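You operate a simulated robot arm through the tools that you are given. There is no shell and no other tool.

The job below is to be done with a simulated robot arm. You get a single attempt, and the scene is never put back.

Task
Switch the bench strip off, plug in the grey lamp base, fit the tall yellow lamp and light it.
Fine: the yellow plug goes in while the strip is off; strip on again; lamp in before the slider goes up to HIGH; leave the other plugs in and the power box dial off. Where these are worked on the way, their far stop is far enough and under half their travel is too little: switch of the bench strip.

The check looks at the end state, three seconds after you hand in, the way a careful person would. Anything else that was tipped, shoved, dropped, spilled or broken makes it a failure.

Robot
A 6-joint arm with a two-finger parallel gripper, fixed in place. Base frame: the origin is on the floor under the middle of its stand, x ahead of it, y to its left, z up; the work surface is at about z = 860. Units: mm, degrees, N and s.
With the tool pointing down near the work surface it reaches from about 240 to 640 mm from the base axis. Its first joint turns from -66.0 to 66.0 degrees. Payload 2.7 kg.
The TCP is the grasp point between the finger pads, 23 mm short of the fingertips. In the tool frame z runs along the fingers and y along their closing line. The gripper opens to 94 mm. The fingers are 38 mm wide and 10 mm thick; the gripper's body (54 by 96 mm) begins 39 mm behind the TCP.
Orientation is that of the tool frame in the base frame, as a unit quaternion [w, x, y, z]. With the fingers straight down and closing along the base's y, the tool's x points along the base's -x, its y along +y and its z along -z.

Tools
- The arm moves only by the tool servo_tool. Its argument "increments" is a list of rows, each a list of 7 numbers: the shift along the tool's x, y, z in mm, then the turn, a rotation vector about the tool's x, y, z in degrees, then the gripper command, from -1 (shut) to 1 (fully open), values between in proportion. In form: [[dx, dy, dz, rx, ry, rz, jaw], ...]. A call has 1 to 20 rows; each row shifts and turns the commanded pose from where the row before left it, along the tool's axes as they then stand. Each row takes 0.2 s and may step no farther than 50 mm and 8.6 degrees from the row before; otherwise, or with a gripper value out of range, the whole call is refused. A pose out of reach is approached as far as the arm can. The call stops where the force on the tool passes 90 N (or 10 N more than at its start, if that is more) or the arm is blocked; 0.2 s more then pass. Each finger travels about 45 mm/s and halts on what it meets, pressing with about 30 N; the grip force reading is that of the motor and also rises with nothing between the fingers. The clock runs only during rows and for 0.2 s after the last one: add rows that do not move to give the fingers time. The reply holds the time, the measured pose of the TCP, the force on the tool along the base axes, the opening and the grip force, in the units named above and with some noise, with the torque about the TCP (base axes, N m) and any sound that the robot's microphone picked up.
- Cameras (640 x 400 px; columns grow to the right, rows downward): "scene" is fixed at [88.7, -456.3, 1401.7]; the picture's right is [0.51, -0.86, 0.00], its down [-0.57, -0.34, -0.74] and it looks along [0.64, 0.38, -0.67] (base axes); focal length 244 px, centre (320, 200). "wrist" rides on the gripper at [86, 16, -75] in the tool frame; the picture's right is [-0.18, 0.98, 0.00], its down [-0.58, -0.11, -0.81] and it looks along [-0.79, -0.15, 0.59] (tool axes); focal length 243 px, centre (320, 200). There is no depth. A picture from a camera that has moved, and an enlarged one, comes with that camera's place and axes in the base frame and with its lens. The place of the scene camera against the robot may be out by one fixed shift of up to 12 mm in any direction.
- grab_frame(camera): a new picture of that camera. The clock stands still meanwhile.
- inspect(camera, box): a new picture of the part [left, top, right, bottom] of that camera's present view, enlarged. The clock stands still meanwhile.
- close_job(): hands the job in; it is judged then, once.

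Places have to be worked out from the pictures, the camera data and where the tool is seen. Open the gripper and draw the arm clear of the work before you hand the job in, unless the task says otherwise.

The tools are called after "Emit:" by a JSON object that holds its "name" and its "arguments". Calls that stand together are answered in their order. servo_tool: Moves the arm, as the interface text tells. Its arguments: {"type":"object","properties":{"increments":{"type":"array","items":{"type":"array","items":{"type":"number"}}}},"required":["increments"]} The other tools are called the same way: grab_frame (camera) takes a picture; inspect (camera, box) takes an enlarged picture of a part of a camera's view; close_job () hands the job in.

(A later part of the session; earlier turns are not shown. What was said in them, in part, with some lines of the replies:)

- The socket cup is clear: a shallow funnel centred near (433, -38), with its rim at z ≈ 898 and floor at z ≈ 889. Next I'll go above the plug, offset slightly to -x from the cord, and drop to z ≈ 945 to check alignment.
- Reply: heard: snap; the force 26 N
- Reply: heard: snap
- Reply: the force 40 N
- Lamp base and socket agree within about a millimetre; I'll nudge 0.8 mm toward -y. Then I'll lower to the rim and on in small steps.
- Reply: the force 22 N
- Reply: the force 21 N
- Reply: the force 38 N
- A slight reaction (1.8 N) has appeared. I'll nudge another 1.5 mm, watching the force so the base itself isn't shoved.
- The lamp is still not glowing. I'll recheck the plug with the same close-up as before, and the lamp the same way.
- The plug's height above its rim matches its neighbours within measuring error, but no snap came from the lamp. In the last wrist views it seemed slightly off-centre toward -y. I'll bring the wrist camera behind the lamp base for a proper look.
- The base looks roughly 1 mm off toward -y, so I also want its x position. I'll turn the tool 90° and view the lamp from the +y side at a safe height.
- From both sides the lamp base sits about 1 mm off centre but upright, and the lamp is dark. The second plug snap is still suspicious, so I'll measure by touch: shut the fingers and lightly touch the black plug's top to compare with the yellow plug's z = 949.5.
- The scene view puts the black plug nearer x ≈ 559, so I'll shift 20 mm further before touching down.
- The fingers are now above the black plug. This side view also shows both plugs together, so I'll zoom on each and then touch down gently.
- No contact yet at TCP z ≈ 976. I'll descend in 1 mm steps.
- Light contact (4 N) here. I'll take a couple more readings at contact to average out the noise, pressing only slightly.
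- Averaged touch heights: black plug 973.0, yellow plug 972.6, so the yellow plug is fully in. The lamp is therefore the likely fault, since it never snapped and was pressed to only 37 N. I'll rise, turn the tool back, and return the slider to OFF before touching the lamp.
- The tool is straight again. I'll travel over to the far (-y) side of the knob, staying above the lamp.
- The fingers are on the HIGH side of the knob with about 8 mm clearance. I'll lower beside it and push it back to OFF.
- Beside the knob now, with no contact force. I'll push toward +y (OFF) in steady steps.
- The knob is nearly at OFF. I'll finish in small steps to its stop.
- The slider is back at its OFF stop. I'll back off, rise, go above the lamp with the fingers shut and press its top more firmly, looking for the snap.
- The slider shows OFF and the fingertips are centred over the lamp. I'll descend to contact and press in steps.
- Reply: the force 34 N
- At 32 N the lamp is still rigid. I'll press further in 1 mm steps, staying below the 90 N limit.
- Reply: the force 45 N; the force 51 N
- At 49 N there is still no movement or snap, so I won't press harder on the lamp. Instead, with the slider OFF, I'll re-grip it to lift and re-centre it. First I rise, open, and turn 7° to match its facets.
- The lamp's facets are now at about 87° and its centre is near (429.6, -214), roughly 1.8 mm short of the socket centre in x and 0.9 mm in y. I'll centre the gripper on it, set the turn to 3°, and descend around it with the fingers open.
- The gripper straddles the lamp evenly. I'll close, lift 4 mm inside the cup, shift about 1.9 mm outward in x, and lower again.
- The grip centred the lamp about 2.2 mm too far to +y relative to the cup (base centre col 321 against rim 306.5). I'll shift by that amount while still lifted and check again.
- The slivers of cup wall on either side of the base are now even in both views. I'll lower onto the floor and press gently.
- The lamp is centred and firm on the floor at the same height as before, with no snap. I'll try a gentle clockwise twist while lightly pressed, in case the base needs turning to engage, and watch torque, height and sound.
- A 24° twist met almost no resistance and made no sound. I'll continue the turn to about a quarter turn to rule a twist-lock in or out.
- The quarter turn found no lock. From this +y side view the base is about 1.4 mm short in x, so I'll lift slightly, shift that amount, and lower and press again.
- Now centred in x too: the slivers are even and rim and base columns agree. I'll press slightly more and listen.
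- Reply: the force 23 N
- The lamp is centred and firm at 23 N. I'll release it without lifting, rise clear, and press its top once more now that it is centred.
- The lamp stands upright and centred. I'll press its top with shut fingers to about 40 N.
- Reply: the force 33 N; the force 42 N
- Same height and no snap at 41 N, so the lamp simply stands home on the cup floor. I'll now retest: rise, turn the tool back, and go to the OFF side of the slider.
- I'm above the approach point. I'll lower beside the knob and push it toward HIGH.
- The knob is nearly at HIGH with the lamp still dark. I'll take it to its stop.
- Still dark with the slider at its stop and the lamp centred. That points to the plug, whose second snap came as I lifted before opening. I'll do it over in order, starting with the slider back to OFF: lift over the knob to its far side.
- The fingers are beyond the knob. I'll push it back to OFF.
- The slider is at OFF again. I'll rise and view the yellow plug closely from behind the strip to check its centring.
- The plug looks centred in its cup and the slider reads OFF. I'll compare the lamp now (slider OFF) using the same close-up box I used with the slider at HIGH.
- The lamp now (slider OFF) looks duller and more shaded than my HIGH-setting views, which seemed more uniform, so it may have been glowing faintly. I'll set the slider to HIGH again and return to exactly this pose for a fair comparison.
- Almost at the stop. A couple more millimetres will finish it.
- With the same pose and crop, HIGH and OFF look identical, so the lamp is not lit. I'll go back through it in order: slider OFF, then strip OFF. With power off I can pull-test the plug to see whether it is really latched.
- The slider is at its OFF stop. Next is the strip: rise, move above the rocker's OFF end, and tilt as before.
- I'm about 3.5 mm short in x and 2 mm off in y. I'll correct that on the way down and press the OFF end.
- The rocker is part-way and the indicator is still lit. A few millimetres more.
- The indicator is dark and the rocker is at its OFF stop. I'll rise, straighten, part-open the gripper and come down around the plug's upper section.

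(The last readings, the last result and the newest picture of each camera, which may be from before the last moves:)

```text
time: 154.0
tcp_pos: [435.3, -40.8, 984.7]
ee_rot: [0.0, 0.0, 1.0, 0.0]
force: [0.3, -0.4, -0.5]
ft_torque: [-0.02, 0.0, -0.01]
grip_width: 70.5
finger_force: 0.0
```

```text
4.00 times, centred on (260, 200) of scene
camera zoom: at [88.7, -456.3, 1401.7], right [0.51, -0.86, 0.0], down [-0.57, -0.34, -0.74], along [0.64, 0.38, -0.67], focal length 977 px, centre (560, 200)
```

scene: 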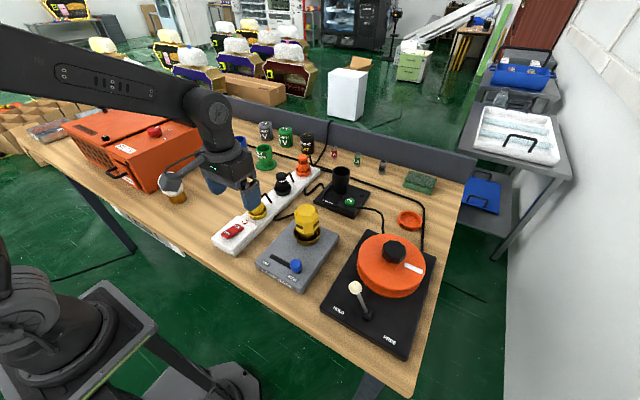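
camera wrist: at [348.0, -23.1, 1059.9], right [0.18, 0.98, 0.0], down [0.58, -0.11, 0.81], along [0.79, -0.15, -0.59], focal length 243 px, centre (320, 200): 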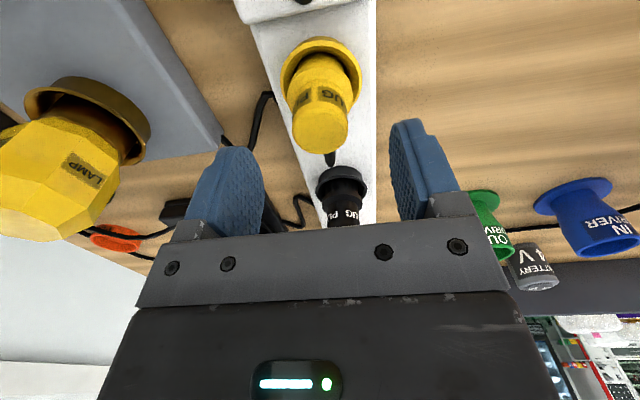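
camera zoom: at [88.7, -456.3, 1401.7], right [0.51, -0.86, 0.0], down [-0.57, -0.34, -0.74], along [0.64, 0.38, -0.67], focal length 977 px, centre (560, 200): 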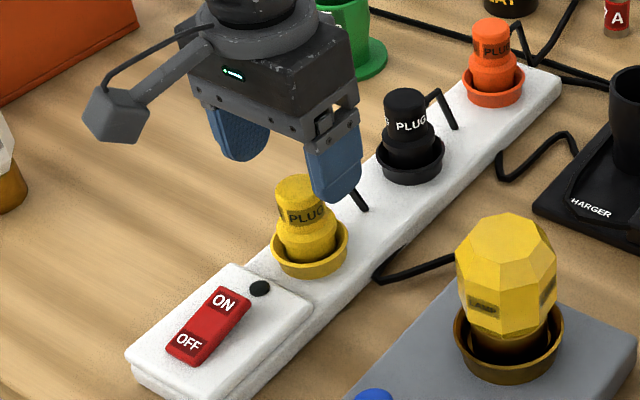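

The strip is off and the fingers are centred around the plug. I'll descend so the tips stay above its collar (TCP z ≈ 948) and close on it.

Emit:
{"name": "servo_tool", "arguments": {"increments": [[0, 0, 15, 0, 0, 0, 0.5], [0, 0, 15, 0, 0, 0, 0.5], [0, 0, 6, 0, 0, 0, 0.5], [0, 0, 0, 0, 0, 0, -1], [0, 0, 0, 0, 0, 0, -1], [0, 0, 0, 0, 0, 0, -1], [0, 0, 0, 0, 0, 0, -1], [0, 0, 0, 0, 0, 0, -1]]}}

Emit:
{"name": "inspect", "arguments": {"camera": "scene", "box": [220, 170, 300, 230]}}

```text
time: 155.8
tcp_pos: [433.9, -40.9, 947.7]
ee_rot: [0.0, 0.0, 1.0, 0.0]
force: [-0.3, -0.2, 0.4]
ft_torque: [0.0, 0.01, -0.01]
grip_width: 30.1
finger_force: 30.2
```

```text
6.67 times, centred on (260, 200) of scene
camera zoom: at [88.7, -456.3, 1401.7], right [0.51, -0.86, 0.0], down [-0.57, -0.34, -0.74], along [0.64, 0.38, -0.67], focal length 1628 px, centre (720, 200)
```

zoom: 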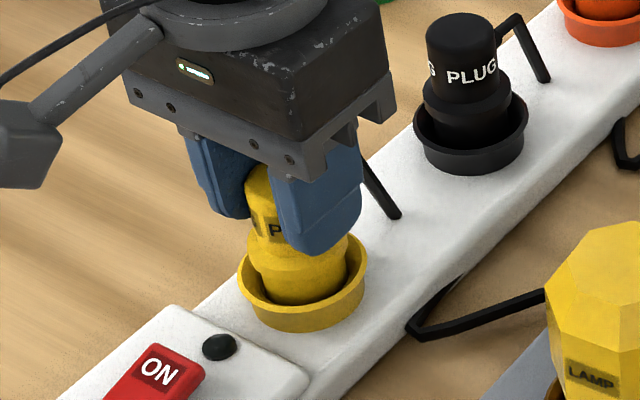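

The plug is gripped with no side load. With power off I'll do a gentle pull test: raise under a millimetre and read the force.

Emit:
{"name": "servo_tool", "arguments": {"increments": [[0, 0, -0.7, 0, 0, 0, -1], [0, 0, 0, 0, 0, 0, -1]]}}

```text
time: 156.4
tcp_pos: [433.4, -40.3, 948.8]
ee_rot: [0.0, 0.0, 1.0, 0.0]
force: [-0.2, -1.0, -0.7]
ft_torque: [0.04, 0.04, 0.01]
grip_width: 30.3
finger_force: 29.6
```

Only the plug's own weight shows, with no latch resistance. One more millimetre will confirm whether it is really loose.

Emit:
{"name": "servo_tool", "arguments": {"increments": [[0, 0, -1.2, 0, 0, 0, -1], [0, 0, 0, 0, 0, 0, -1]]}}

```text
time: 157.0
tcp_pos: [433.1, -38.6, 950.2]
ee_rot: [0.0, 0.0, 1.0, 0.001]
force: [-0.1, 0.1, -1.0]
ft_torque: [0.01, 0.01, -0.01]
grip_width: 30.3
finger_force: 30.2
```

It lifts freely, so the plug was never latched after my first release; the second snap was it popping out. With the strip off, I'll push it home again in small steps and listen for the snap.

Emit:
{"name": "servo_tool", "arguments": {"increments": [[0, 0, 1.5, 0, 0, 0, -1], [0, 0, 1, 0, 0, 0, -1], [0, 0, 1, 0, 0, 0, -1]]}}

Emit:
{"name": "servo_tool", "arguments": {"increments": [[0, 0, 1, 0, 0, 0, -1]]}}

Emit:
{"name": "servo_tool", "arguments": {"increments": [[0, 0, 1, 0, 0, 0, -1]]}}

```text
time: 157.8
tcp_pos: [433.2, -39.2, 948.9]
ee_rot: [0.001, 0.0, 1.0, 0.0]
force: [-3.5, 1.0, 13.8]
ft_torque: [0.08, 0.36, -0.02]
grip_width: 30.1
finger_force: 30.1
```

```text
time: 158.2
tcp_pos: [434.3, -39.6, 947.3]
ee_rot: [0.001, 0.0, 1.0, -0.001]
force: [-8.1, 1.6, 29.7]
ft_torque: [0.06, 0.47, 0.01]
grip_width: 30.5
finger_force: 30.1
```

```text
time: 158.6
tcp_pos: [433.8, -40.5, 945.9]
ee_rot: [0.004, 0.0, 1.0, -0.001]
force: [-4.2, 1.7, 31.5]
ft_torque: [0.08, 0.08, -0.01]
grip_width: 30.2
finger_force: 30.2
```

At 31 N the fingers are sliding toward the collar and there's no snap yet. I'll continue; once the tips bear on the collar the push goes straight through.

Emit:
{"name": "servo_tool", "arguments": {"increments": [[0, 0, 1, 0, 0, 0, -1]]}}

Emit:
{"name": "servo_tool", "arguments": {"increments": [[0, 0, 1, 0, 0, 0, -1]]}}

```text
time: 159.0
tcp_pos: [433.8, -39.2, 945.0]
ee_rot: [0.003, 0.0, 1.0, 0.001]
force: [-1.0, 1.0, 32.5]
ft_torque: [0.07, -0.08, -0.04]
grip_width: 30.4
finger_force: 30.2
```

```text
time: 159.4
tcp_pos: [433.6, -39.4, 944.8]
ee_rot: [0.003, 0.0, 1.0, 0.0]
force: [2.0, 2.9, 31.3]
ft_torque: [0.15, -0.18, -0.03]
grip_width: 30.6
finger_force: 30.1
```

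The grip is slipping at about 32 N. I'll go on a little until the tips meet the collar.

Emit:
{"name": "servo_tool", "arguments": {"increments": [[0, 0, 1, 0, 0, 0, -1]]}}

Emit:
{"name": "servo_tool", "arguments": {"increments": [[0, 0, 1, 0, 0, 0, -1]]}}

Emit:
{"name": "inspect", "arguments": {"camera": "scene", "box": [220, 170, 300, 230]}}

```text
time: 159.8
tcp_pos: [434.4, -40.7, 944.6]
ee_rot: [0.003, 0.0, 1.0, 0.0]
force: [0.3, 4.6, 31.8]
ft_torque: [0.15, -0.05, 0.0]
grip_width: 30.6
finger_force: 29.8
```

```text
time: 160.2
tcp_pos: [434.2, -41.5, 943.1]
ee_rot: [0.003, 0.0, 1.0, 0.001]
force: [1.1, 5.5, 32.6]
ft_torque: [0.22, -0.04, 0.04]
grip_width: 30.2
finger_force: 30.6
```

```text
6.67 times, centred on (260, 200) of scene
camera zoom: at [88.3, -456.1, 1401.8], right [0.51, -0.86, 0.0], down [-0.57, -0.34, -0.74], along [0.64, 0.38, -0.67], focal length 1628 px, centre (720, 200)
```

zoom: 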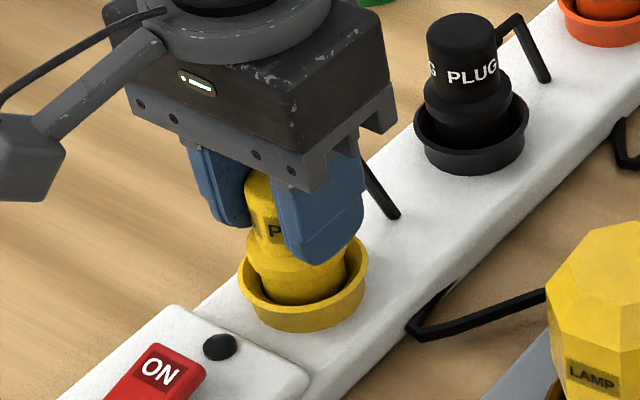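

It slips at 32 N without a snap. At the first snap the plug sat about 2 mm further out in x than now, so centring matters. I'll lift a few millimetres, shift +1.5 mm in x and press again.

Emit:
{"name": "servo_tool", "arguments": {"increments": [[0, 0, -3, 0, 0, 0, -1], [0, 0, -2.5, 0, 0, 0, -1], [-1.5, 0, 0, 0, 0, 0, -1], [0, 0, 0, 0, 0, 0, -1]]}}

Emit:
{"name": "inspect", "arguments": {"camera": "wrist", "box": [260, 40, 380, 140]}}

Emit:
{"name": "inspect", "arguments": {"camera": "scene", "box": [240, 185, 290, 225]}}

```text
time: 161.2
tcp_pos: [434.2, -39.7, 944.4]
ee_rot: [-0.003, 0.001, 1.0, 0.0]
force: [-0.8, -0.2, -0.6]
ft_torque: [-0.04, 0.0, -0.01]
grip_width: 30.7
finger_force: 29.6
```

```text
4.00 times, centred on (320, 90) of wrist
camera zoom: at [347.5, -22.8, 1021.6], right [0.18, 0.98, 0.0], down [0.58, -0.11, 0.8], along [0.79, -0.15, -0.59], focal length 970 px, centre (320, 640)
```

zoom: 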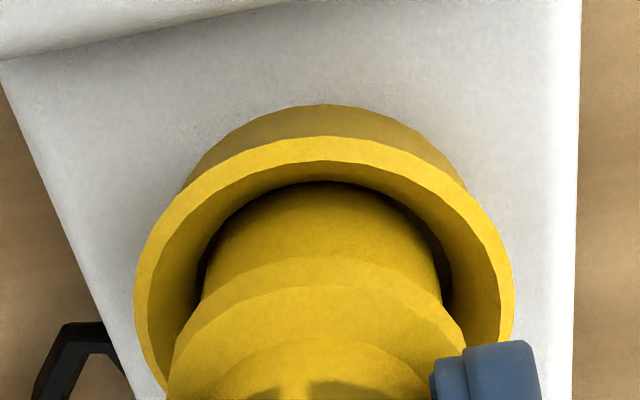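

```text
10.00 times, centred on (265, 205) of scene
camera zoom: at [88.7, -456.3, 1401.7], right [0.51, -0.86, 0.0], down [-0.57, -0.34, -0.74], along [0.64, 0.38, -0.67], focal length 2442 px, centre (870, 150)
```

zoom: 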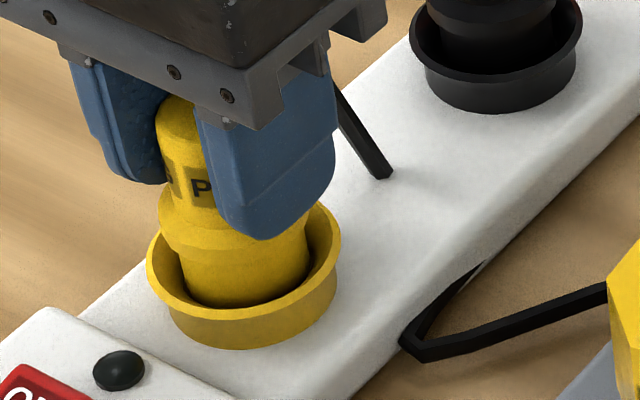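

The plug is centred across the strip in the front view. I'll press down in steps again from this slightly outward position.

Emit:
{"name": "servo_tool", "arguments": {"increments": [[0, 0, 1.5, 0, 0, 0, -1], [0, 0, 1.5, 0, 0, 0, -1]]}}

Emit:
{"name": "servo_tool", "arguments": {"increments": [[0, 0, 1.5, 0, 0, 0, -1], [0, 0, 1.5, 0, 0, 0, -1]]}}

```text
time: 161.8
tcp_pos: [435.4, -41.2, 943.8]
ee_rot: [0.0, 0.0, 1.0, 0.0]
force: [0.5, -1.1, 1.4]
ft_torque: [-0.06, 0.04, -0.01]
grip_width: 30.7
finger_force: 29.9
```

```text
time: 162.4
tcp_pos: [435.0, -40.6, 942.7]
ee_rot: [0.002, 0.0, 1.0, 0.001]
force: [-7.3, -1.3, 30.8]
ft_torque: [-0.07, 0.28, -0.02]
grip_width: 30.5
finger_force: 30.1
```

At 31 N there's no snap yet. I'll continue until the fingertips bear on the collar.

Emit:
{"name": "servo_tool", "arguments": {"increments": [[0, 0, 1.5, 0, 0, 0, -1], [0, 0, 1.5, 0, 0, 0, -1]]}}

Emit:
{"name": "servo_tool", "arguments": {"increments": [[0, 0, 1.5, 0, 0, 0, -1]]}}

Emit:
{"name": "inspect", "arguments": {"camera": "scene", "box": [240, 185, 290, 225]}}

```text
time: 163.0
tcp_pos: [435.1, -41.1, 941.7]
ee_rot: [0.006, 0.0, 1.0, 0.0]
force: [-13.0, -1.4, 55.1]
ft_torque: [0.05, 0.57, 0.03]
grip_width: 30.6
finger_force: 30.0
```

```text
time: 163.4
tcp_pos: [436.8, -40.0, 941.1]
ee_rot: [0.006, 0.0, 1.0, 0.0]
force: [-15.2, -2.9, 63.8]
ft_torque: [-0.07, 0.7, 0.04]
grip_width: 30.5
finger_force: 30.2
```

```text
10.00 times, centred on (265, 205) of scene
camera zoom: at [87.4, -456.2, 1401.8], right [0.51, -0.86, 0.0], down [-0.57, -0.34, -0.74], along [0.64, 0.38, -0.67], focal length 2442 px, centre (870, 150)
```

zoom: 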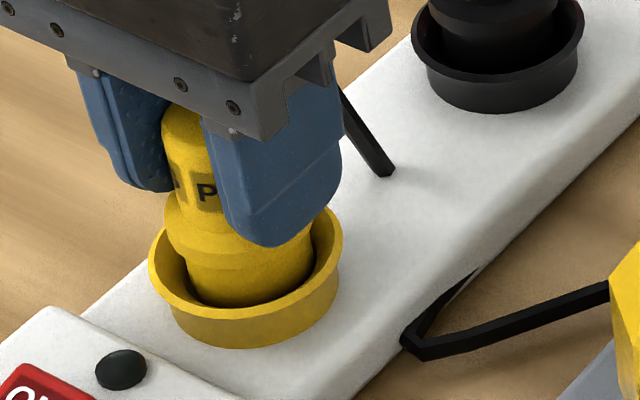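

At 64 N through the collar there's still no snap, so force isn't the issue; the catch probably needs a fresh entry from above, as the first time. I'll lift the plug right out of the cup about 25 mm and check its alignment.

Emit:
{"name": "servo_tool", "arguments": {"increments": [[0, 0, -4, 0, 0, 0, -1], [0, 0, -5, 0, 0, 0, -1], [0, 0, -10, 0, 0, 0, -1], [0, 0, -12, 0, 0, 0, -1], [0, 0, 0, 0, 0, 0, -1]]}}

Emit:
{"name": "grab_frame", "arguments": {"camera": "wrist"}}

Emit:
{"name": "inspect", "arguments": {"camera": "wrist", "box": [260, 30, 380, 150]}}

Emit:
{"name": "inspect", "arguments": {"camera": "scene", "box": [230, 165, 300, 230]}}

```text
time: 164.6
tcp_pos: [433.9, -39.4, 966.5]
ee_rot: [0.0, 0.0, 1.0, 0.0]
force: [-0.9, 0.2, -1.1]
ft_torque: [0.0, -0.01, 0.01]
grip_width: 30.8
finger_force: 29.8
```

```text
taken
camera wrist: at [346.7, -21.8, 1041.4], right [0.18, 0.98, 0.0], down [0.58, -0.11, 0.81], along [0.79, -0.15, -0.59], focal length 243 px, centre (320, 200)
```

wrist: 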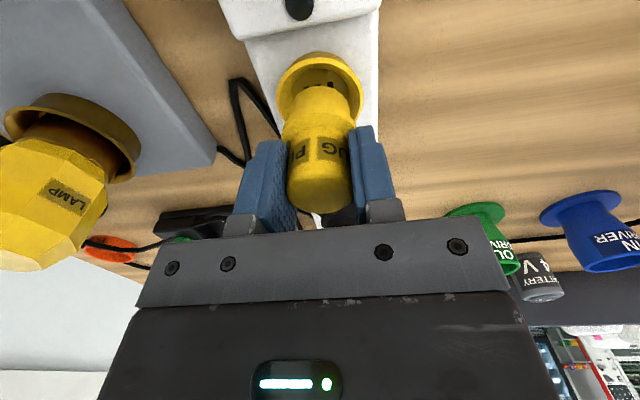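

```text
3.33 times, centred on (320, 90) of wrist
camera zoom: at [346.7, -21.8, 1041.4], right [0.18, 0.98, 0.0], down [0.58, -0.11, 0.81], along [0.79, -0.15, -0.59], focal length 809 px, centre (320, 567)
```

zoom: 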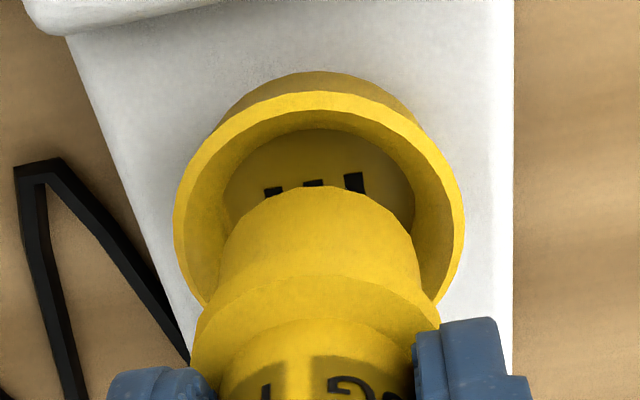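

```text
6.15 times, centred on (265, 198) of scene
camera zoom: at [88.7, -456.3, 1401.7], right [0.51, -0.86, 0.0], down [-0.57, -0.34, -0.74], along [0.64, 0.38, -0.67], focal length 1503 px, centre (658, 215)
```

zoom: 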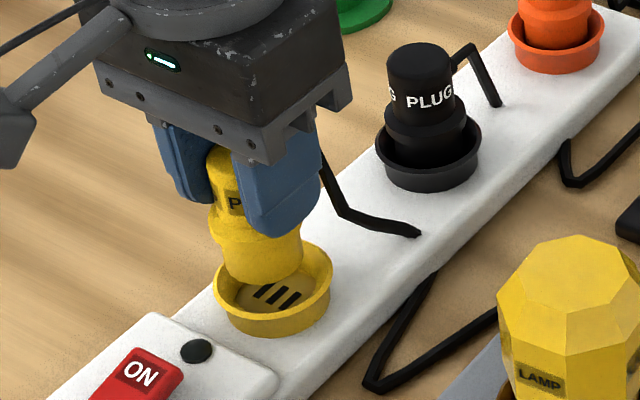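

Combining both views, the plug is about 2.5 mm short in x and 0.7 mm off in y relative to the cup. I'll correct that and lower it to just above the floor.

Emit:
{"name": "servo_tool", "arguments": {"increments": [[-2.5, -0.7, 0, 0, 0, 0, -1], [0, 0, 6, 0, 0, 0, -1], [0, 0, 6, 0, 0, 0, -1], [0, 0, 4, 0, 0, 0, -1], [0, 0, 0, 0, 0, 0, -1]]}}

Emit:
{"name": "inspect", "arguments": {"camera": "wrist", "box": [260, 30, 380, 150]}}

Emit:
{"name": "inspect", "arguments": {"camera": "scene", "box": [240, 180, 290, 225]}}

```text
time: 165.8
tcp_pos: [436.8, -40.4, 950.6]
ee_rot: [0.0, 0.0, 1.0, 0.0]
force: [-0.2, 0.0, -1.2]
ft_torque: [-0.02, -0.01, -0.02]
grip_width: 30.4
finger_force: 29.7
```

```text
3.33 times, centred on (320, 90) of wrist
camera zoom: at [349.6, -22.6, 1025.6], right [0.18, 0.98, 0.0], down [0.58, -0.11, 0.81], along [0.79, -0.15, -0.59], focal length 809 px, centre (320, 567)
```

zoom: 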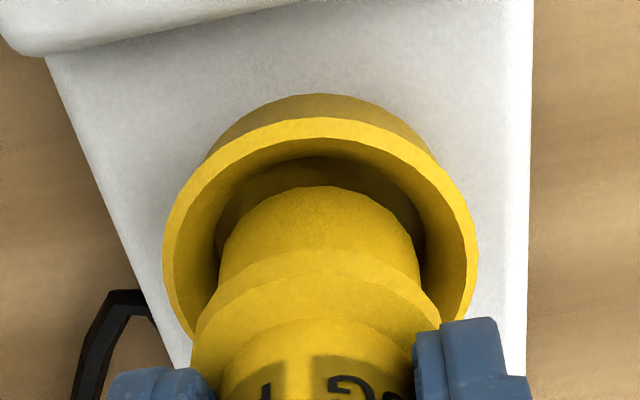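

```text
8.89 times, centred on (265, 202) of scene
camera zoom: at [88.7, -456.3, 1401.7], right [0.51, -0.86, 0.0], down [-0.57, -0.34, -0.74], along [0.64, 0.38, -0.67], focal length 2171 px, centre (809, 178)
```

zoom: 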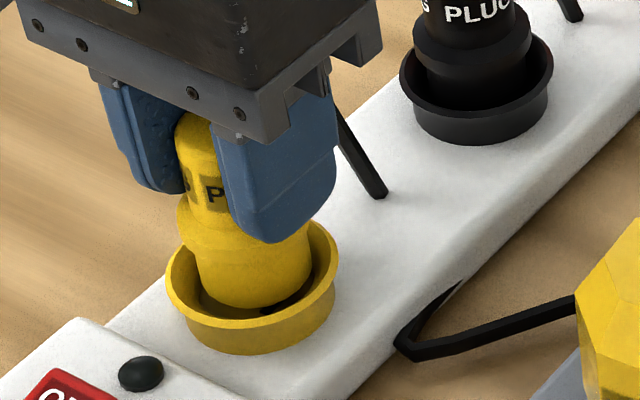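

Now the plug sits centred in the cup in both views. I'll lower the last millimetres and press, listening for the snap.

Emit:
{"name": "servo_tool", "arguments": {"increments": [[0, 0, 2.5, 0, 0, 0, -1], [0, 0, 2, 0, 0, 0, -1], [0, 0, 1.5, 0, 0, 0, -1]]}}

Emit:
{"name": "servo_tool", "arguments": {"increments": [[0, 0, 1.5, 0, 0, 0, -1], [0, 0, 1.5, 0, 0, 0, -1]]}}

```text
time: 166.6
tcp_pos: [436.4, -41.5, 943.3]
ee_rot: [-0.001, -0.001, 1.0, 0.001]
force: [0.6, 1.0, -0.7]
ft_torque: [-0.05, 0.01, 0.0]
grip_width: 30.7
finger_force: 30.6
```

```text
time: 167.2
tcp_pos: [434.9, -39.7, 942.7]
ee_rot: [-0.002, 0.0, 1.0, 0.0]
force: [-20.4, 7.3, 23.3]
ft_torque: [0.28, 0.62, -0.04]
grip_width: 30.8
finger_force: 29.7
heard: snap
```

A snap was heard, with a sideways load of -20 N because the seat lies slightly to -x of my command. I'll relieve that sideways load, keep a slight downward push so it isn't pulled out, and then open.

Emit:
{"name": "servo_tool", "arguments": {"increments": [[1.3, 0, 0, 0, 0, 0, -1], [0, 0, 0, 0, 0, 0, -1]]}}

```text
time: 167.8
tcp_pos: [436.3, -39.8, 943.0]
ee_rot: [0.0, 0.0, 1.0, 0.0]
force: [-15.7, 12.2, 25.3]
ft_torque: [0.37, 0.71, -0.03]
grip_width: 30.6
finger_force: 29.7
```

There's still some sideways load (-16, +12 N). I'll ease a bit more in those directions.

Emit:
{"name": "servo_tool", "arguments": {"increments": [[1.0, 0.8, 0, 0, 0, 0, -1], [0, 0, 0, 0, 0, 0, -1]]}}

```text
time: 168.4
tcp_pos: [433.9, -39.7, 941.9]
ee_rot: [0.002, 0.0, 1.0, 0.0]
force: [-5.3, 3.2, 21.0]
ft_torque: [0.16, 0.46, 0.06]
grip_width: 30.5
finger_force: 30.0
```

The sideways load is small now. I'll ease the push slightly, leaving it downward, and open the fingers.

Emit:
{"name": "servo_tool", "arguments": {"increments": [[0.3, 0.2, -0.6, 0, 0, 0, -1], [0, 0, 0, 0, 0, 0, -1]]}}

Emit:
{"name": "servo_tool", "arguments": {"increments": [[0, 0, 0, 0, 0, 0, 0], [0, 0, 0, 0, 0, 0, 0.3], [0, 0, 0, 0, 0, 0, 0.5], [0, 0, 0, 0, 0, 0, 0.5]]}}

Emit:
{"name": "inspect", "arguments": {"camera": "scene", "box": [240, 180, 290, 225]}}

```text
time: 169.0
tcp_pos: [435.3, -41.2, 941.7]
ee_rot: [0.002, 0.0, 1.0, 0.0]
force: [8.0, -4.1, 6.0]
ft_torque: [-0.04, -0.32, 0.07]
grip_width: 30.5
finger_force: 29.7
```

```text
time: 170.0
tcp_pos: [434.0, -39.2, 942.3]
ee_rot: [0.001, -0.001, 1.0, 0.0]
force: [-0.9, 0.4, 0.3]
ft_torque: [-0.05, 0.0, 0.01]
grip_width: 70.5
finger_force: 0.0
```

```text
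8.89 times, centred on (265, 202) of scene
camera zoom: at [88.7, -456.3, 1401.7], right [0.51, -0.86, 0.0], down [-0.57, -0.34, -0.74], along [0.64, 0.38, -0.67], focal length 2171 px, centre (809, 178)
```

zoom: 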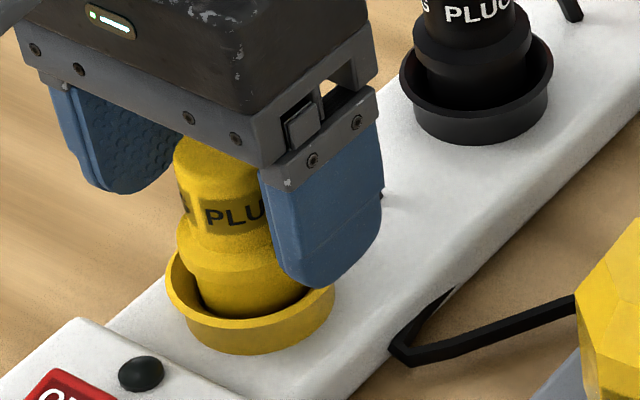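

No second snap this time; the plug stayed put on release. I'll rise clear and look before switching the strip on.

Emit:
{"name": "servo_tool", "arguments": {"increments": [[0, 0, -10, 0, 0, 0, 0.6], [0, 0, -25, 0, 0, 0, 0.6], [0, 0, -30, 0, 0, 0, 0.6], [0, 0, -20, 0, 0, 0, 0.6], [33, 0, 0, 0, 0, 0, -1], [33, 0, 0, 0, 0, 0, -1], [0, 0, 0, 0, 0, 0, -1], [0, 0, 0, 0, 0, 0, -1]]}}

Emit:
{"name": "inspect", "arguments": {"camera": "scene", "box": [250, 185, 284, 223]}}

Emit:
{"name": "inspect", "arguments": {"camera": "scene", "box": [200, 150, 340, 260]}}

```text
time: 171.8
tcp_pos: [367.5, -40.7, 1026.1]
ee_rot: [0.0, 0.0, 1.0, 0.0]
force: [-0.8, -0.1, 0.9]
ft_torque: [-0.03, -0.01, 0.02]
grip_width: 0.2
finger_force: 14.2
```

```text
10.53 times, centred on (267, 204) of scene
camera zoom: at [88.7, -456.3, 1401.7], right [0.51, -0.86, 0.0], down [-0.57, -0.34, -0.74], along [0.64, 0.38, -0.67], focal length 2571 px, centre (878, 158)
```

zoom: 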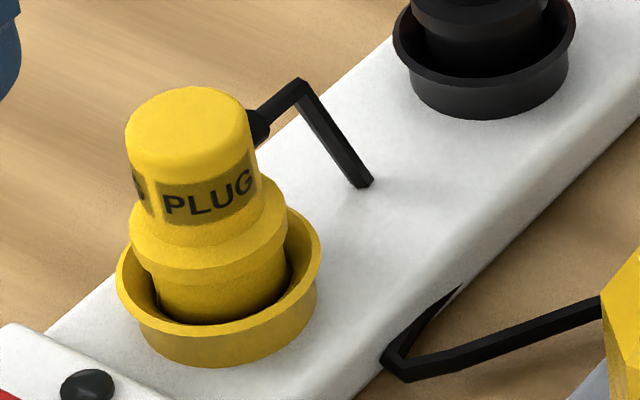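

```text
3.64 times, centred on (270, 205) of scene
camera zoom: at [88.7, -456.3, 1401.7], right [0.51, -0.86, 0.0], down [-0.57, -0.34, -0.74], along [0.64, 0.38, -0.67], focal length 888 px, centre (502, 182)
```

zoom: 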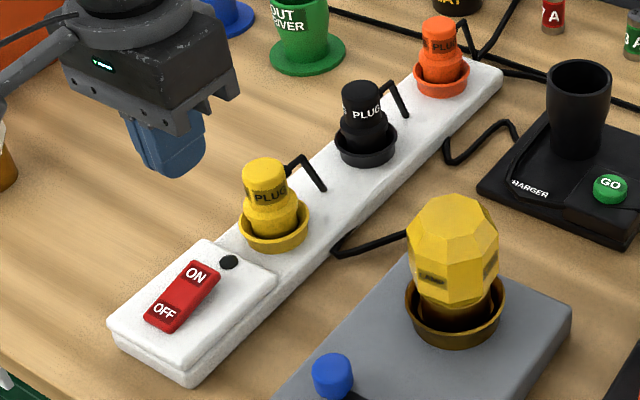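

The plug stands seated with its cord clear. I'll tilt the tool over the raised ON end and come down to switch the strip on.

Emit:
{"name": "servo_tool", "arguments": {"increments": [[0, 0, 0, 0, -6.667, 0, -1], [0, 0, 0, 0, -6.667, 0, -1], [0, 0, 0, 0, -6.667, 0, -1], [10.3, 1, 26, 0, 0, 0, -1], [10.3, 1, 26, 0, 0, 0, -1], [3.42, 0, 9.4, 0, 0, 0, -1], [3.42, 0, 9.4, 0, 0, 0, -1], [3.42, 0, 9.4, 0, 0, 0, -1], [0, 0, 0, 0, 0, 0, -1]]}}

Emit:
{"name": "inspect", "arguments": {"camera": "scene", "box": [200, 190, 280, 260]}}

```text
time: 173.8
tcp_pos: [366.1, -36.3, 940.1]
ee_rot: [0.174, 0.0, 0.985, 0.0]
force: [-0.2, -0.2, -0.1]
ft_torque: [0.0, 0.01, 0.0]
grip_width: 0.0
finger_force: 30.2
```

```text
5.71 times, centred on (240, 225) of scene
camera zoom: at [88.7, -456.3, 1401.7], right [0.51, -0.86, 0.0], down [-0.57, -0.34, -0.74], along [0.64, 0.38, -0.67], focal length 1396 px, centre (777, 57)
```

zoom: 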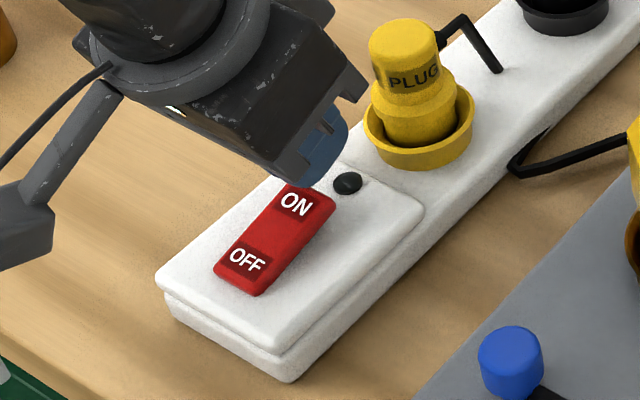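

The edge is just above the ON end. I'll press in 2 mm steps.

Emit:
{"name": "servo_tool", "arguments": {"increments": [[0.68, -1, 1.88, 0, 0, 0, -1], [0.68, 0, 1.88, 0, 0, 0, -1], [0.68, 0, 1.88, 0, 0, 0, -1], [0.68, 0, 1.88, 0, 0, 0, -1], [0.34, 0, 0.94, 0, 0, 0, -1]]}}

Emit:
{"name": "inspect", "arguments": {"camera": "scene", "box": [200, 190, 280, 260]}}

```text
time: 175.0
tcp_pos: [366.6, -37.8, 932.7]
ee_rot: [0.173, 0.0, 0.985, 0.0]
force: [0.0, -0.7, 0.0]
ft_torque: [-0.03, 0.0, 0.01]
grip_width: 0.0
finger_force: 30.0
```

```text
5.71 times, centred on (240, 225) of scene
camera zoom: at [88.7, -456.3, 1401.7], right [0.51, -0.86, 0.0], down [-0.57, -0.34, -0.74], along [0.64, 0.38, -0.67], focal length 1396 px, centre (777, 57)
```

zoom: 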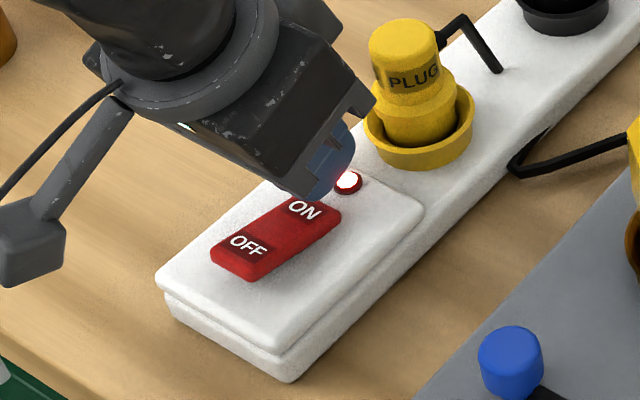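

The indicator is lit, so the strip is on. Since the plug only caught on a clean, centred entry, I'll give the lamp one too, with the slider still at OFF. I'm rising, straightening and moving above the lamp with the fingers open.

Emit:
{"name": "servo_tool", "arguments": {"increments": [[-8.55, 0, -23.5, 0, 0, 0, -1], [-8.55, 0, -23.5, 0, 0, 0, -1], [-8.55, 0, -23.5, 0, 0, 0, -1], [-8.55, 0, -23.5, 0, 0, 0, -1], [-8.55, 0, -23.5, 0, 0, 0, -1], [0, 0, 0, 0, 6.667, 0, -1], [0, 0, 0, 0, 6.667, 0, -1], [0, 0, 0, 0, 6.667, 0, -1], [-13.3, -35.3, -2, 0, 0, 0, 1], [-13.3, -35.3, -2, 0, 0, 0, 1], [-13.3, -35.3, -2, 0, 0, 0, 1], [-13.3, -35.3, -2, 0, 0, 0, 1], [-13.3, -35.3, 0, 0, 0, 0, 1], [0, 0, 0, 0, 0, 0, 1]]}}

Emit:
{"name": "grab_frame", "arguments": {"camera": "wrist"}}

Emit:
{"name": "inspect", "arguments": {"camera": "wrist", "box": [250, 0, 390, 140]}}

```text
time: 178.0
tcp_pos: [435.0, -214.2, 1064.9]
ee_rot: [0.0, 0.0, 1.0, 0.001]
force: [-0.1, 0.4, -0.3]
ft_torque: [0.02, 0.02, -0.01]
grip_width: 94.1
finger_force: 0.0
```

```text
taken
camera wrist: at [347.5, -195.9, 1139.9], right [0.18, 0.98, 0.0], down [0.58, -0.11, 0.81], along [0.79, -0.15, -0.59], focal length 243 px, centre (320, 200)
```

wrist: 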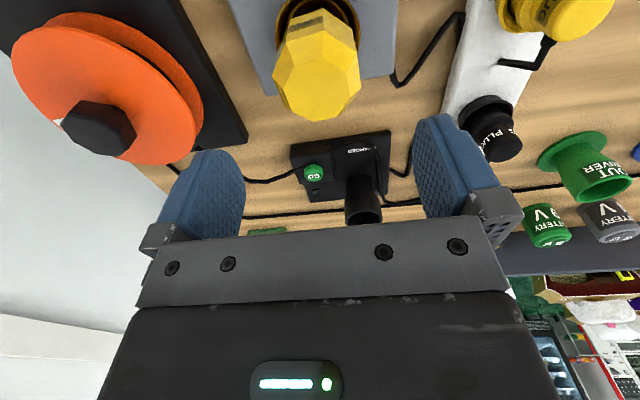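

```text
2.86 times, centred on (320, 70) of wrist
camera zoom: at [347.5, -195.9, 1139.9], right [0.18, 0.98, 0.0], down [0.58, -0.11, 0.81], along [0.79, -0.15, -0.59], focal length 693 px, centre (320, 571)
```

zoom: 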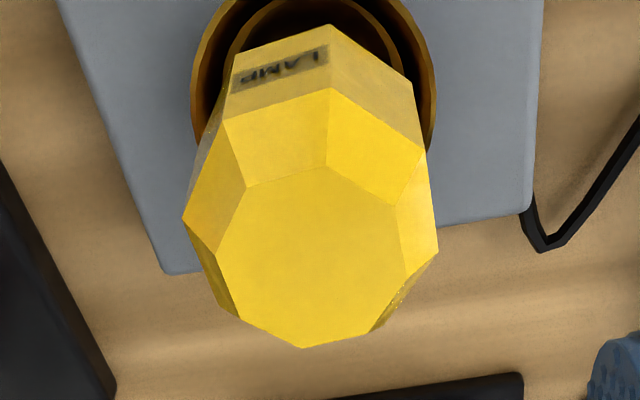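

The lamp's centre reads (432.5, -213) and its facets are turned about +5°. I'll align the gripper to it, descend around it and close.

Emit:
{"name": "servo_tool", "arguments": {"increments": [[1, -1.1, 0, 0, 0, 0, 1], [0, 0, 0, 0, 0, -5, 1], [0, 0, 30, 0, 0, 0, 1], [0, 0, 30, 0, 0, 0, 1], [0, 0, 25, 0, 0, 0, 1], [0, 0, 20, 0, 0, 0, 1], [0, 0, 0, 0, 0, 0, 1], [0, 0, 0, 0, 0, 0, -1], [0, 0, 0, 0, 0, 0, -1], [0, 0, 0, 0, 0, 0, -1], [0, 0, 0, 0, 0, 0, -1], [0, 0, 0, 0, 0, 0, -1]]}}

Emit:
{"name": "grab_frame", "arguments": {"camera": "wrist"}}

```text
time: 180.6
tcp_pos: [433.1, -215.3, 958.9]
ee_rot: [0.0, -0.044, 0.999, 0.0]
force: [0.2, -0.3, 0.0]
ft_torque: [-0.01, 0.0, 0.01]
grip_width: 61.4
finger_force: 29.9
```

```text
taken
camera wrist: at [344.0, -205.2, 1034.6], right [0.1, 1.0, 0.0], down [0.59, -0.06, 0.81], along [0.8, -0.08, -0.59], focal length 243 px, centre (320, 200)
```

wrist: 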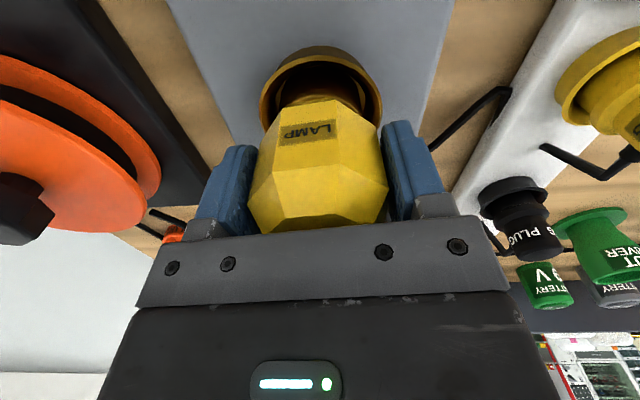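

The lamp is gripped with no side load. I'll lift it clear of the cup and compare it with the socket in both cameras.

Emit:
{"name": "servo_tool", "arguments": {"increments": [[0, 0, -4, 0, 0, 0, -1], [0, 0, -12, 0, 0, 0, -1], [0, 0, -16, 0, 0, 0, -1], [0, 0, 0, 0, 0, 0, -1]]}}

Emit:
{"name": "inspect", "arguments": {"camera": "wrist", "box": [250, 0, 390, 120]}}

Emit:
{"name": "inspect", "arguments": {"camera": "scene", "box": [275, 190, 345, 260]}}

```text
time: 181.6
tcp_pos: [432.4, -216.8, 992.5]
ee_rot: [0.0, -0.043, 0.999, 0.0]
force: [1.2, -0.8, -1.0]
ft_torque: [0.03, 0.01, 0.0]
grip_width: 61.4
finger_force: 30.3
```

```text
3.33 times, centred on (320, 60) of wrist
camera zoom: at [344.5, -205.9, 1067.6], right [0.1, 1.0, 0.0], down [0.59, -0.06, 0.81], along [0.8, -0.08, -0.59], focal length 809 px, centre (320, 667)
```

zoom: 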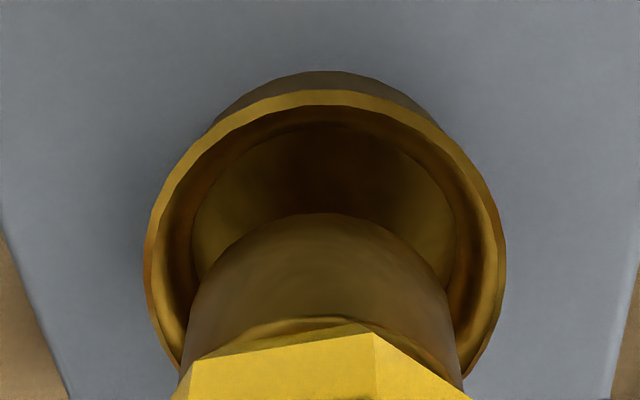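

```text
5.71 times, centred on (310, 225) of scene
camera zoom: at [88.8, -456.3, 1401.7], right [0.51, -0.86, 0.0], down [-0.57, -0.34, -0.74], along [0.64, 0.38, -0.67], focal length 1396 px, centre (377, 57)
```

zoom: 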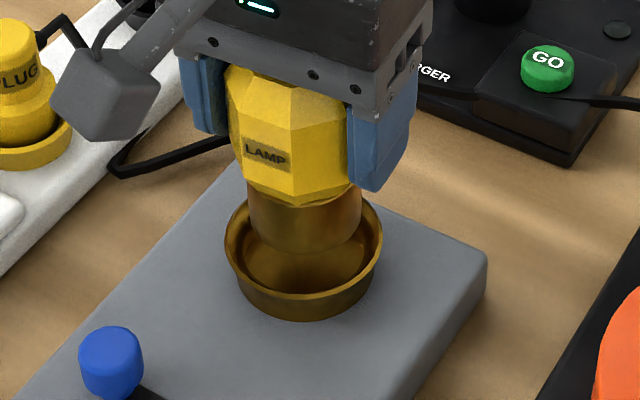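

Combining both views, the lamp is about +1.0 mm in x and -0.8 mm in y off the cup's centre. I'll correct and lower it into the cup mouth, then recheck.

Emit:
{"name": "servo_tool", "arguments": {"increments": [[0.93, 0.88, 0, 0, 0, 0, -1], [0, 0, 8, 0, 0, 0, -1], [0, 0, 7, 0, 0, 0, -1], [0, 0, 5, 0, 0, 0, -1], [0, 0, 0, 0, 0, 0, -1]]}}

Emit:
{"name": "inspect", "arguments": {"camera": "wrist", "box": [250, 20, 390, 140]}}

Emit:
{"name": "inspect", "arguments": {"camera": "scene", "box": [285, 205, 330, 250]}}

```text
time: 182.8
tcp_pos: [432.0, -216.0, 971.1]
ee_rot: [0.0, -0.044, 0.999, 0.0]
force: [0.0, -0.1, -0.9]
ft_torque: [0.02, 0.02, 0.01]
grip_width: 61.2
finger_force: 30.4
```

```text
3.33 times, centred on (320, 80) of wrist
camera zoom: at [343.8, -205.9, 1047.3], right [0.1, 1.0, 0.0], down [0.59, -0.06, 0.81], along [0.8, -0.08, -0.59], focal length 809 px, centre (320, 600)
```

zoom: 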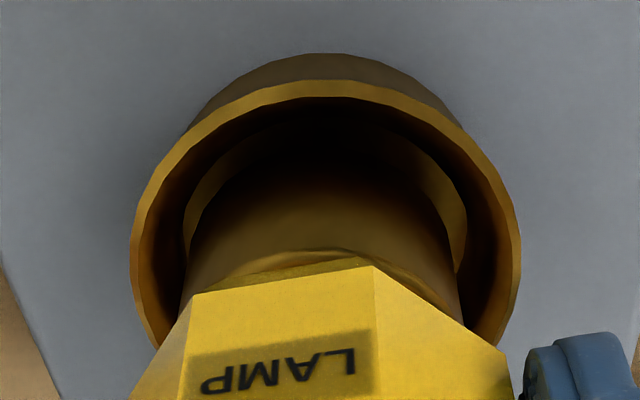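

```text
8.89 times, centred on (308, 228) of scene
camera zoom: at [88.8, -456.3, 1401.7], right [0.51, -0.86, 0.0], down [-0.57, -0.34, -0.74], along [0.64, 0.38, -0.67], focal length 2171 px, centre (431, -44)
```

zoom: 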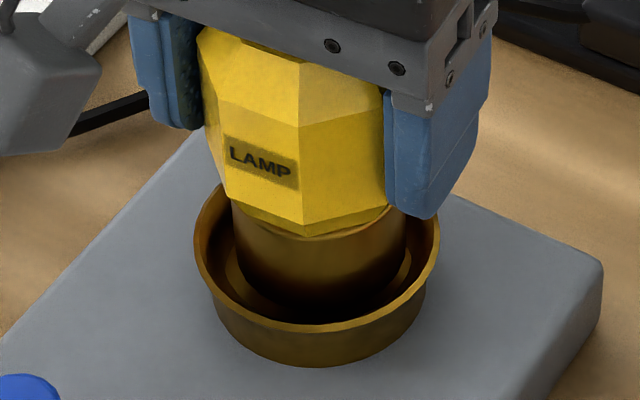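

Nearly even now; the scene view suggests another 0.8 mm in x and 0.4 mm in y. I'll apply that and lower to contact, pressing gently.

Emit:
{"name": "servo_tool", "arguments": {"increments": [[0.76, 0.45, 0, 0, 0, 0, -1], [0, 0, 4, 0, 0, 0, -1], [0, 0, 3, 0, 0, 0, -1], [0, 0, 2, 0, 0, 0, -1], [0, 0, 1.5, 0, 0, 0, -1]]}}

Emit:
{"name": "servo_tool", "arguments": {"increments": [[0, 0, 1.5, 0, 0, 0, -1], [0, 0, 1.5, 0, 0, 0, -1]]}}

```text
time: 184.0
tcp_pos: [431.2, -214.4, 961.9]
ee_rot: [0.001, -0.044, 0.999, -0.001]
force: [0.3, -0.6, -1.6]
ft_torque: [-0.03, -0.01, 0.01]
grip_width: 61.3
finger_force: 30.3
```

```text
time: 184.6
tcp_pos: [432.2, -215.2, 959.4]
ee_rot: [0.0, -0.043, 0.999, 0.0]
force: [-0.5, 0.1, 1.8]
ft_torque: [0.0, 0.11, -0.02]
grip_width: 61.7
finger_force: 29.6
```

Just touching the floor. I'll press in 1 mm steps.

Emit:
{"name": "servo_tool", "arguments": {"increments": [[0, 0, 1, 0, 0, 0, -1], [0, 0, 1, 0, 0, 0, -1]]}}

Emit:
{"name": "servo_tool", "arguments": {"increments": [[0, 0, 1, 0, 0, 0, -1]]}}

```text
time: 185.2
tcp_pos: [430.8, -215.8, 958.7]
ee_rot: [0.002, -0.042, 0.999, 0.0]
force: [-3.4, 3.5, 20.0]
ft_torque: [0.17, 0.38, -0.17]
grip_width: 61.6
finger_force: 30.2
```

```text
time: 185.6
tcp_pos: [431.7, -214.8, 957.8]
ee_rot: [0.002, -0.044, 0.999, -0.002]
force: [-0.7, 1.8, 21.5]
ft_torque: [0.12, -0.04, -0.18]
grip_width: 61.5
finger_force: 30.4
```

No snap from the lamp even on a clean, centred entry, so it seems just to stand in its cup. I'll release it without lifting, rise, and retest with the slider.

Emit:
{"name": "servo_tool", "arguments": {"increments": [[0, 0, -1, 0, 0, 0, -1], [0, 0, 0, 0, 0, 0, 0.45], [0, 0, 0, 0, 0, 0, 0.9], [0, 0, 0, 0, 0, 0, 0.9], [0, 0, -10, 0, 0, 0, 0.9], [0, 0, -25, 0, 0, 0, 0.9], [0, 0, -30, 0, 0, 0, 0.9], [0, 0, -30, 0, 0, 0, 0.9], [0, 0, -10, 0, 0, 5, -1], [32.5, 23.5, 0, 0, 0, 0, -1], [32.5, 23.5, 0, 0, 0, 0, -1], [32.5, 23.5, 0, 0, 0, 0, -1], [0, 0, 0, 0, 0, 0, -1], [0, 0, 0, 0, 0, 0, -1]]}}

Emit:
{"name": "inspect", "arguments": {"camera": "scene", "box": [240, 180, 350, 290]}}

Emit:
{"name": "inspect", "arguments": {"camera": "scene", "box": [290, 200, 325, 245]}}

```text
time: 188.6
tcp_pos: [335.7, -144.5, 1060.8]
ee_rot: [0.0, 0.0, 1.0, 0.0]
force: [0.5, 0.1, 0.3]
ft_torque: [0.0, -0.02, 0.04]
grip_width: 0.1
finger_force: 29.9
```

```text
3.64 times, centred on (295, 235) of scene
camera zoom: at [88.7, -456.3, 1401.7], right [0.51, -0.86, 0.0], down [-0.57, -0.34, -0.74], along [0.64, 0.38, -0.67], focal length 888 px, centre (411, 73)
```

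zoom: 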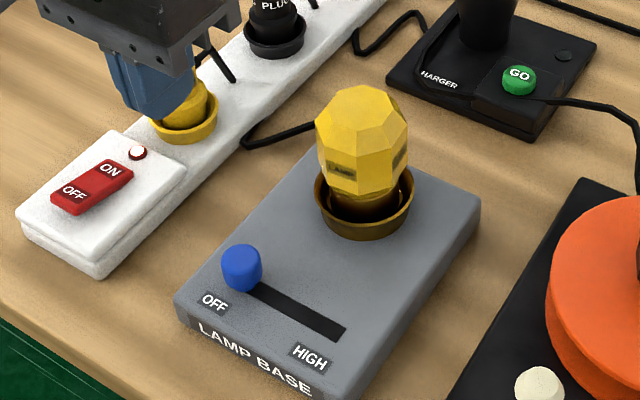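

```text
8.89 times, centred on (308, 222) of scene
camera zoom: at [88.7, -456.3, 1401.7], right [0.51, -0.86, 0.0], down [-0.57, -0.34, -0.74], along [0.64, 0.38, -0.67], focal length 2171 px, centre (431, 0)
```

zoom: 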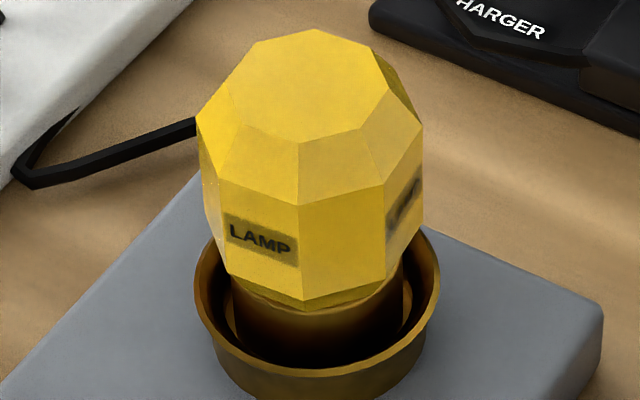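

Lamp upright, slider OFF, strip lit. I'll lower beside the knob and push toward HIGH, pausing part-way to look for any glow.

Emit:
{"name": "servo_tool", "arguments": {"increments": [[0, 0, 35, 0, 0, 0, -1], [0, 0, 35, 0, 0, 0, -1], [0, 0, 35, 0, 0, 0, -1], [0, 0, 25, 0, 0, 0, -1], [0, 0, 6, 0, 0, 0, -1], [0, 0, 0, 0, 0, 0, -1], [0, -6, 0, 0, 0, 0, -1], [0, -6, 0, 0, 0, 0, -1], [0, -6, 0, 0, 0, 0, -1], [0, -6, 0, 0, 0, 0, -1], [0, -6, 0, 0, 0, 0, -1], [0, -6, 0, 0, 0, 0, -1], [0, -6, 0, 0, 0, 0, -1], [0, -6, 0, 0, 0, 0, -1]]}}

Emit:
{"name": "inspect", "arguments": {"camera": "scene", "box": [240, 180, 350, 290]}}

```text
time: 191.6
tcp_pos: [333.7, -192.6, 926.0]
ee_rot: [0.0, 0.0, 1.0, 0.0]
force: [0.2, 0.4, 0.1]
ft_torque: [0.01, 0.0, -0.01]
grip_width: 0.0
finger_force: 30.2
```

```text
3.64 times, centred on (295, 235) of scene
camera zoom: at [88.7, -456.2, 1401.7], right [0.51, -0.86, 0.0], down [-0.57, -0.34, -0.74], along [0.64, 0.38, -0.67], focal length 888 px, centre (411, 73)
```

zoom: 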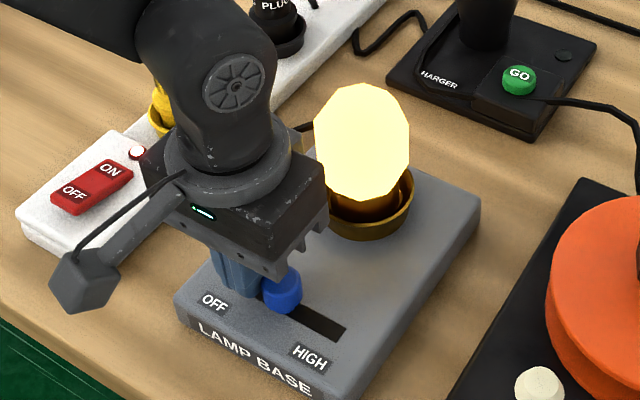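

The lamp is glowing brightly now, so the plug is properly in. I'll continue the slider to its HIGH stop.

Emit:
{"name": "servo_tool", "arguments": {"increments": [[0, -6, 0, 0, 0, 0, -1], [0, -6, 0, 0, 0, 0, -1], [0, -6, 0, 0, 0, 0, -1], [0, -6, 0, 0, 0, 0, -1], [0, -4, 0, 0, 0, 0, -1], [0, -2, 0, 0, 0, 0, -1], [0, -1.5, 0, 0, 0, 0, -1]]}}

Emit:
{"name": "inspect", "arguments": {"camera": "scene", "box": [240, 180, 350, 290]}}

```text
time: 193.2
tcp_pos: [332.6, -224.3, 924.9]
ee_rot: [-0.001, 0.0, 1.0, 0.0]
force: [-0.5, 0.9, -0.1]
ft_torque: [0.0, -0.02, 0.01]
grip_width: 0.0
finger_force: 30.5
```

```text
3.64 times, centred on (295, 235) of scene
camera zoom: at [88.7, -456.2, 1401.7], right [0.51, -0.86, 0.0], down [-0.57, -0.34, -0.74], along [0.64, 0.38, -0.67], focal length 888 px, centre (411, 73)
```

zoom: 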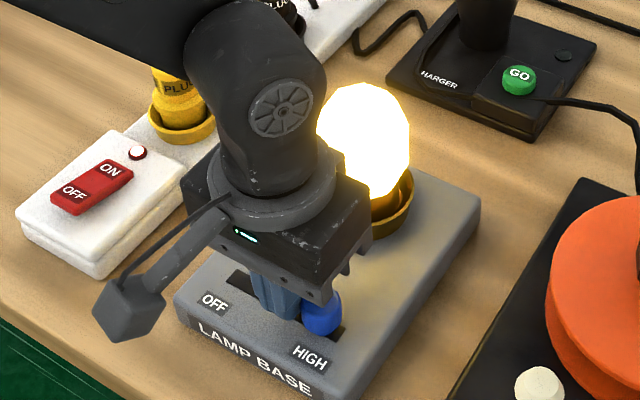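

The lamp is much brighter. A final small push will take the knob to its stop.

Emit:
{"name": "servo_tool", "arguments": {"increments": [[0, -1.5, 0, 0, 0, 0, -1], [0, -1, 0, 0, 0, 0, -1]]}}

```text
time: 193.8
tcp_pos: [333.5, -226.1, 925.5]
ee_rot: [0.0, 0.0, 1.0, 0.0]
force: [-0.3, 3.4, 3.1]
ft_torque: [0.05, 0.01, 0.01]
grip_width: 0.2
finger_force: 30.1
```

The stop is just being felt (3 N). I'll nudge one more millimetre to confirm it.

Emit:
{"name": "servo_tool", "arguments": {"increments": [[0, -0.7, 0, 0, 0, 0, -1], [0, 0, 0, 0, 0, 0, -1]]}}

```text
time: 194.4
tcp_pos: [333.9, -226.8, 926.1]
ee_rot: [0.0, -0.001, 1.0, 0.0]
force: [-0.1, 13.9, 4.6]
ft_torque: [0.24, 0.02, 0.02]
grip_width: 0.0
finger_force: 30.2
```

The slider is at its HIGH stop (14 N, no more travel). I'll back off the knob, rise, draw the arm away from the work and open the gripper.

Emit:
{"name": "servo_tool", "arguments": {"increments": [[0, 4, 0, 0, 0, 0, -1], [0, 2, 0, 0, 0, 0, -1], [0, 0, -25, 0, 0, 0, -1], [0, 0, -40, 0, 0, 0, -1], [0, 0, -40, 0, 0, 0, -1], [0, 0, -40, 0, 0, 0, 0], [0, 20, -40, 0, 0, 0, 1], [0, 30, -35, 0, 0, 0, 1], [0, 40, -10, 0, 0, 0, 1], [0, 40, 0, 0, 0, 0, 1], [0, 0, 0, 0, 0, 0, 1]]}}

Emit:
{"name": "grab_frame", "arguments": {"camera": "scene"}}

Emit:
{"name": "inspect", "arguments": {"camera": "scene", "box": [200, 150, 350, 300]}}

Emit:
{"name": "grab_frame", "arguments": {"camera": "wrist"}}

```text
time: 196.8
tcp_pos: [332.6, -90.9, 1155.9]
ee_rot: [0.0, 0.001, 1.0, 0.0]
force: [-0.1, 0.5, -0.6]
ft_torque: [-0.02, 0.01, 0.05]
grip_width: 93.7
finger_force: 0.1
```

```text
taken
```

scene: 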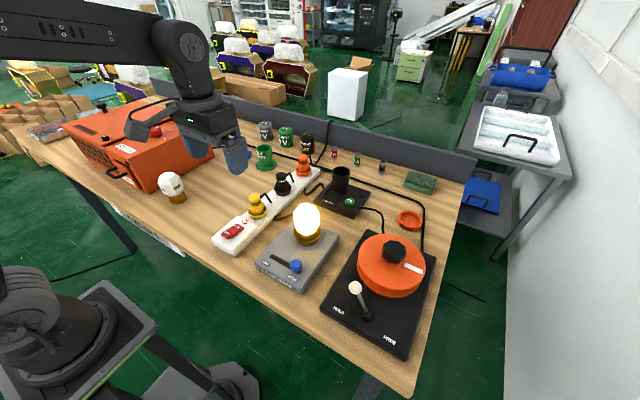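

```text
2.67 times, centred on (275, 225) of scene
camera zoom: at [88.7, -456.2, 1401.7], right [0.51, -0.86, 0.0], down [-0.57, -0.34, -0.74], along [0.64, 0.38, -0.67], focal length 651 px, centre (440, 133)
```

zoom: 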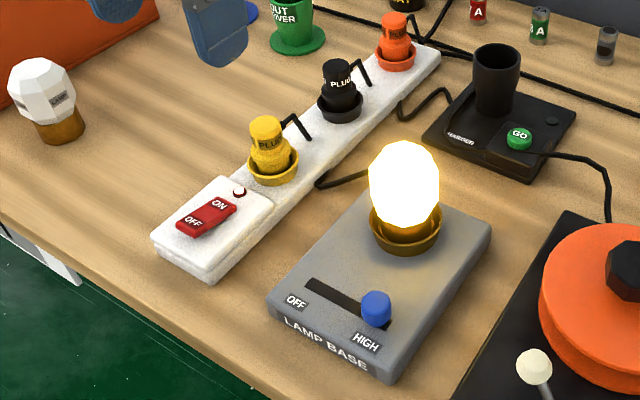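

```text
taken
camera wrist: at [244.4, -73.5, 1230.6], right [0.18, 0.98, 0.0], down [0.58, -0.11, 0.81], along [0.79, -0.15, -0.59], focal length 243 px, centre (320, 200)
```

wrist: 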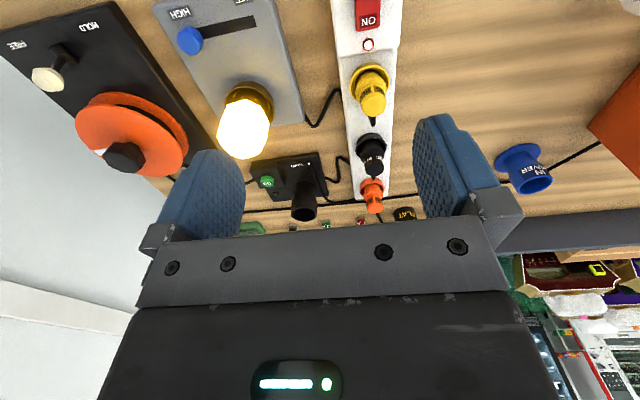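

The lamp shines at full brightness, the slider is at HIGH and the strip is on with the yellow plug in. The other plugs, the white lamp and the power box are as they were, and the arm is clear with the gripper open. I'm handing in.

Emit:
{"name": "close_job", "arguments": {}}

```text
The job is handed in.
```

The tall yellow lamp is lit at full brightness in the grey lamp base, and I've handed the job in.

- **Power strip:** The yellow plug went in while the strip was off, and the strip is back on with its indicator lit.
- **Lamp and slider:** The lamp went in with the slider at OFF. The slider was then pushed to its stop at HIGH.
- **Left alone:** The black and orange plugs are still in, and I never touched the power box dial or the white lamp. I rested the closed fingers lightly on top of the black plug once to compare heights, and it didn't move.

The first try left the lamp dark. The plug had come loose when I let go of it, so the slider went up to HIGH three times with no light. I then put the slider back to OFF, turned the strip off and refitted the plug until it snapped in. After that I turned the strip on, lifted the lamp out and refitted it, and raised the slider again. The final order matches the one you gave.
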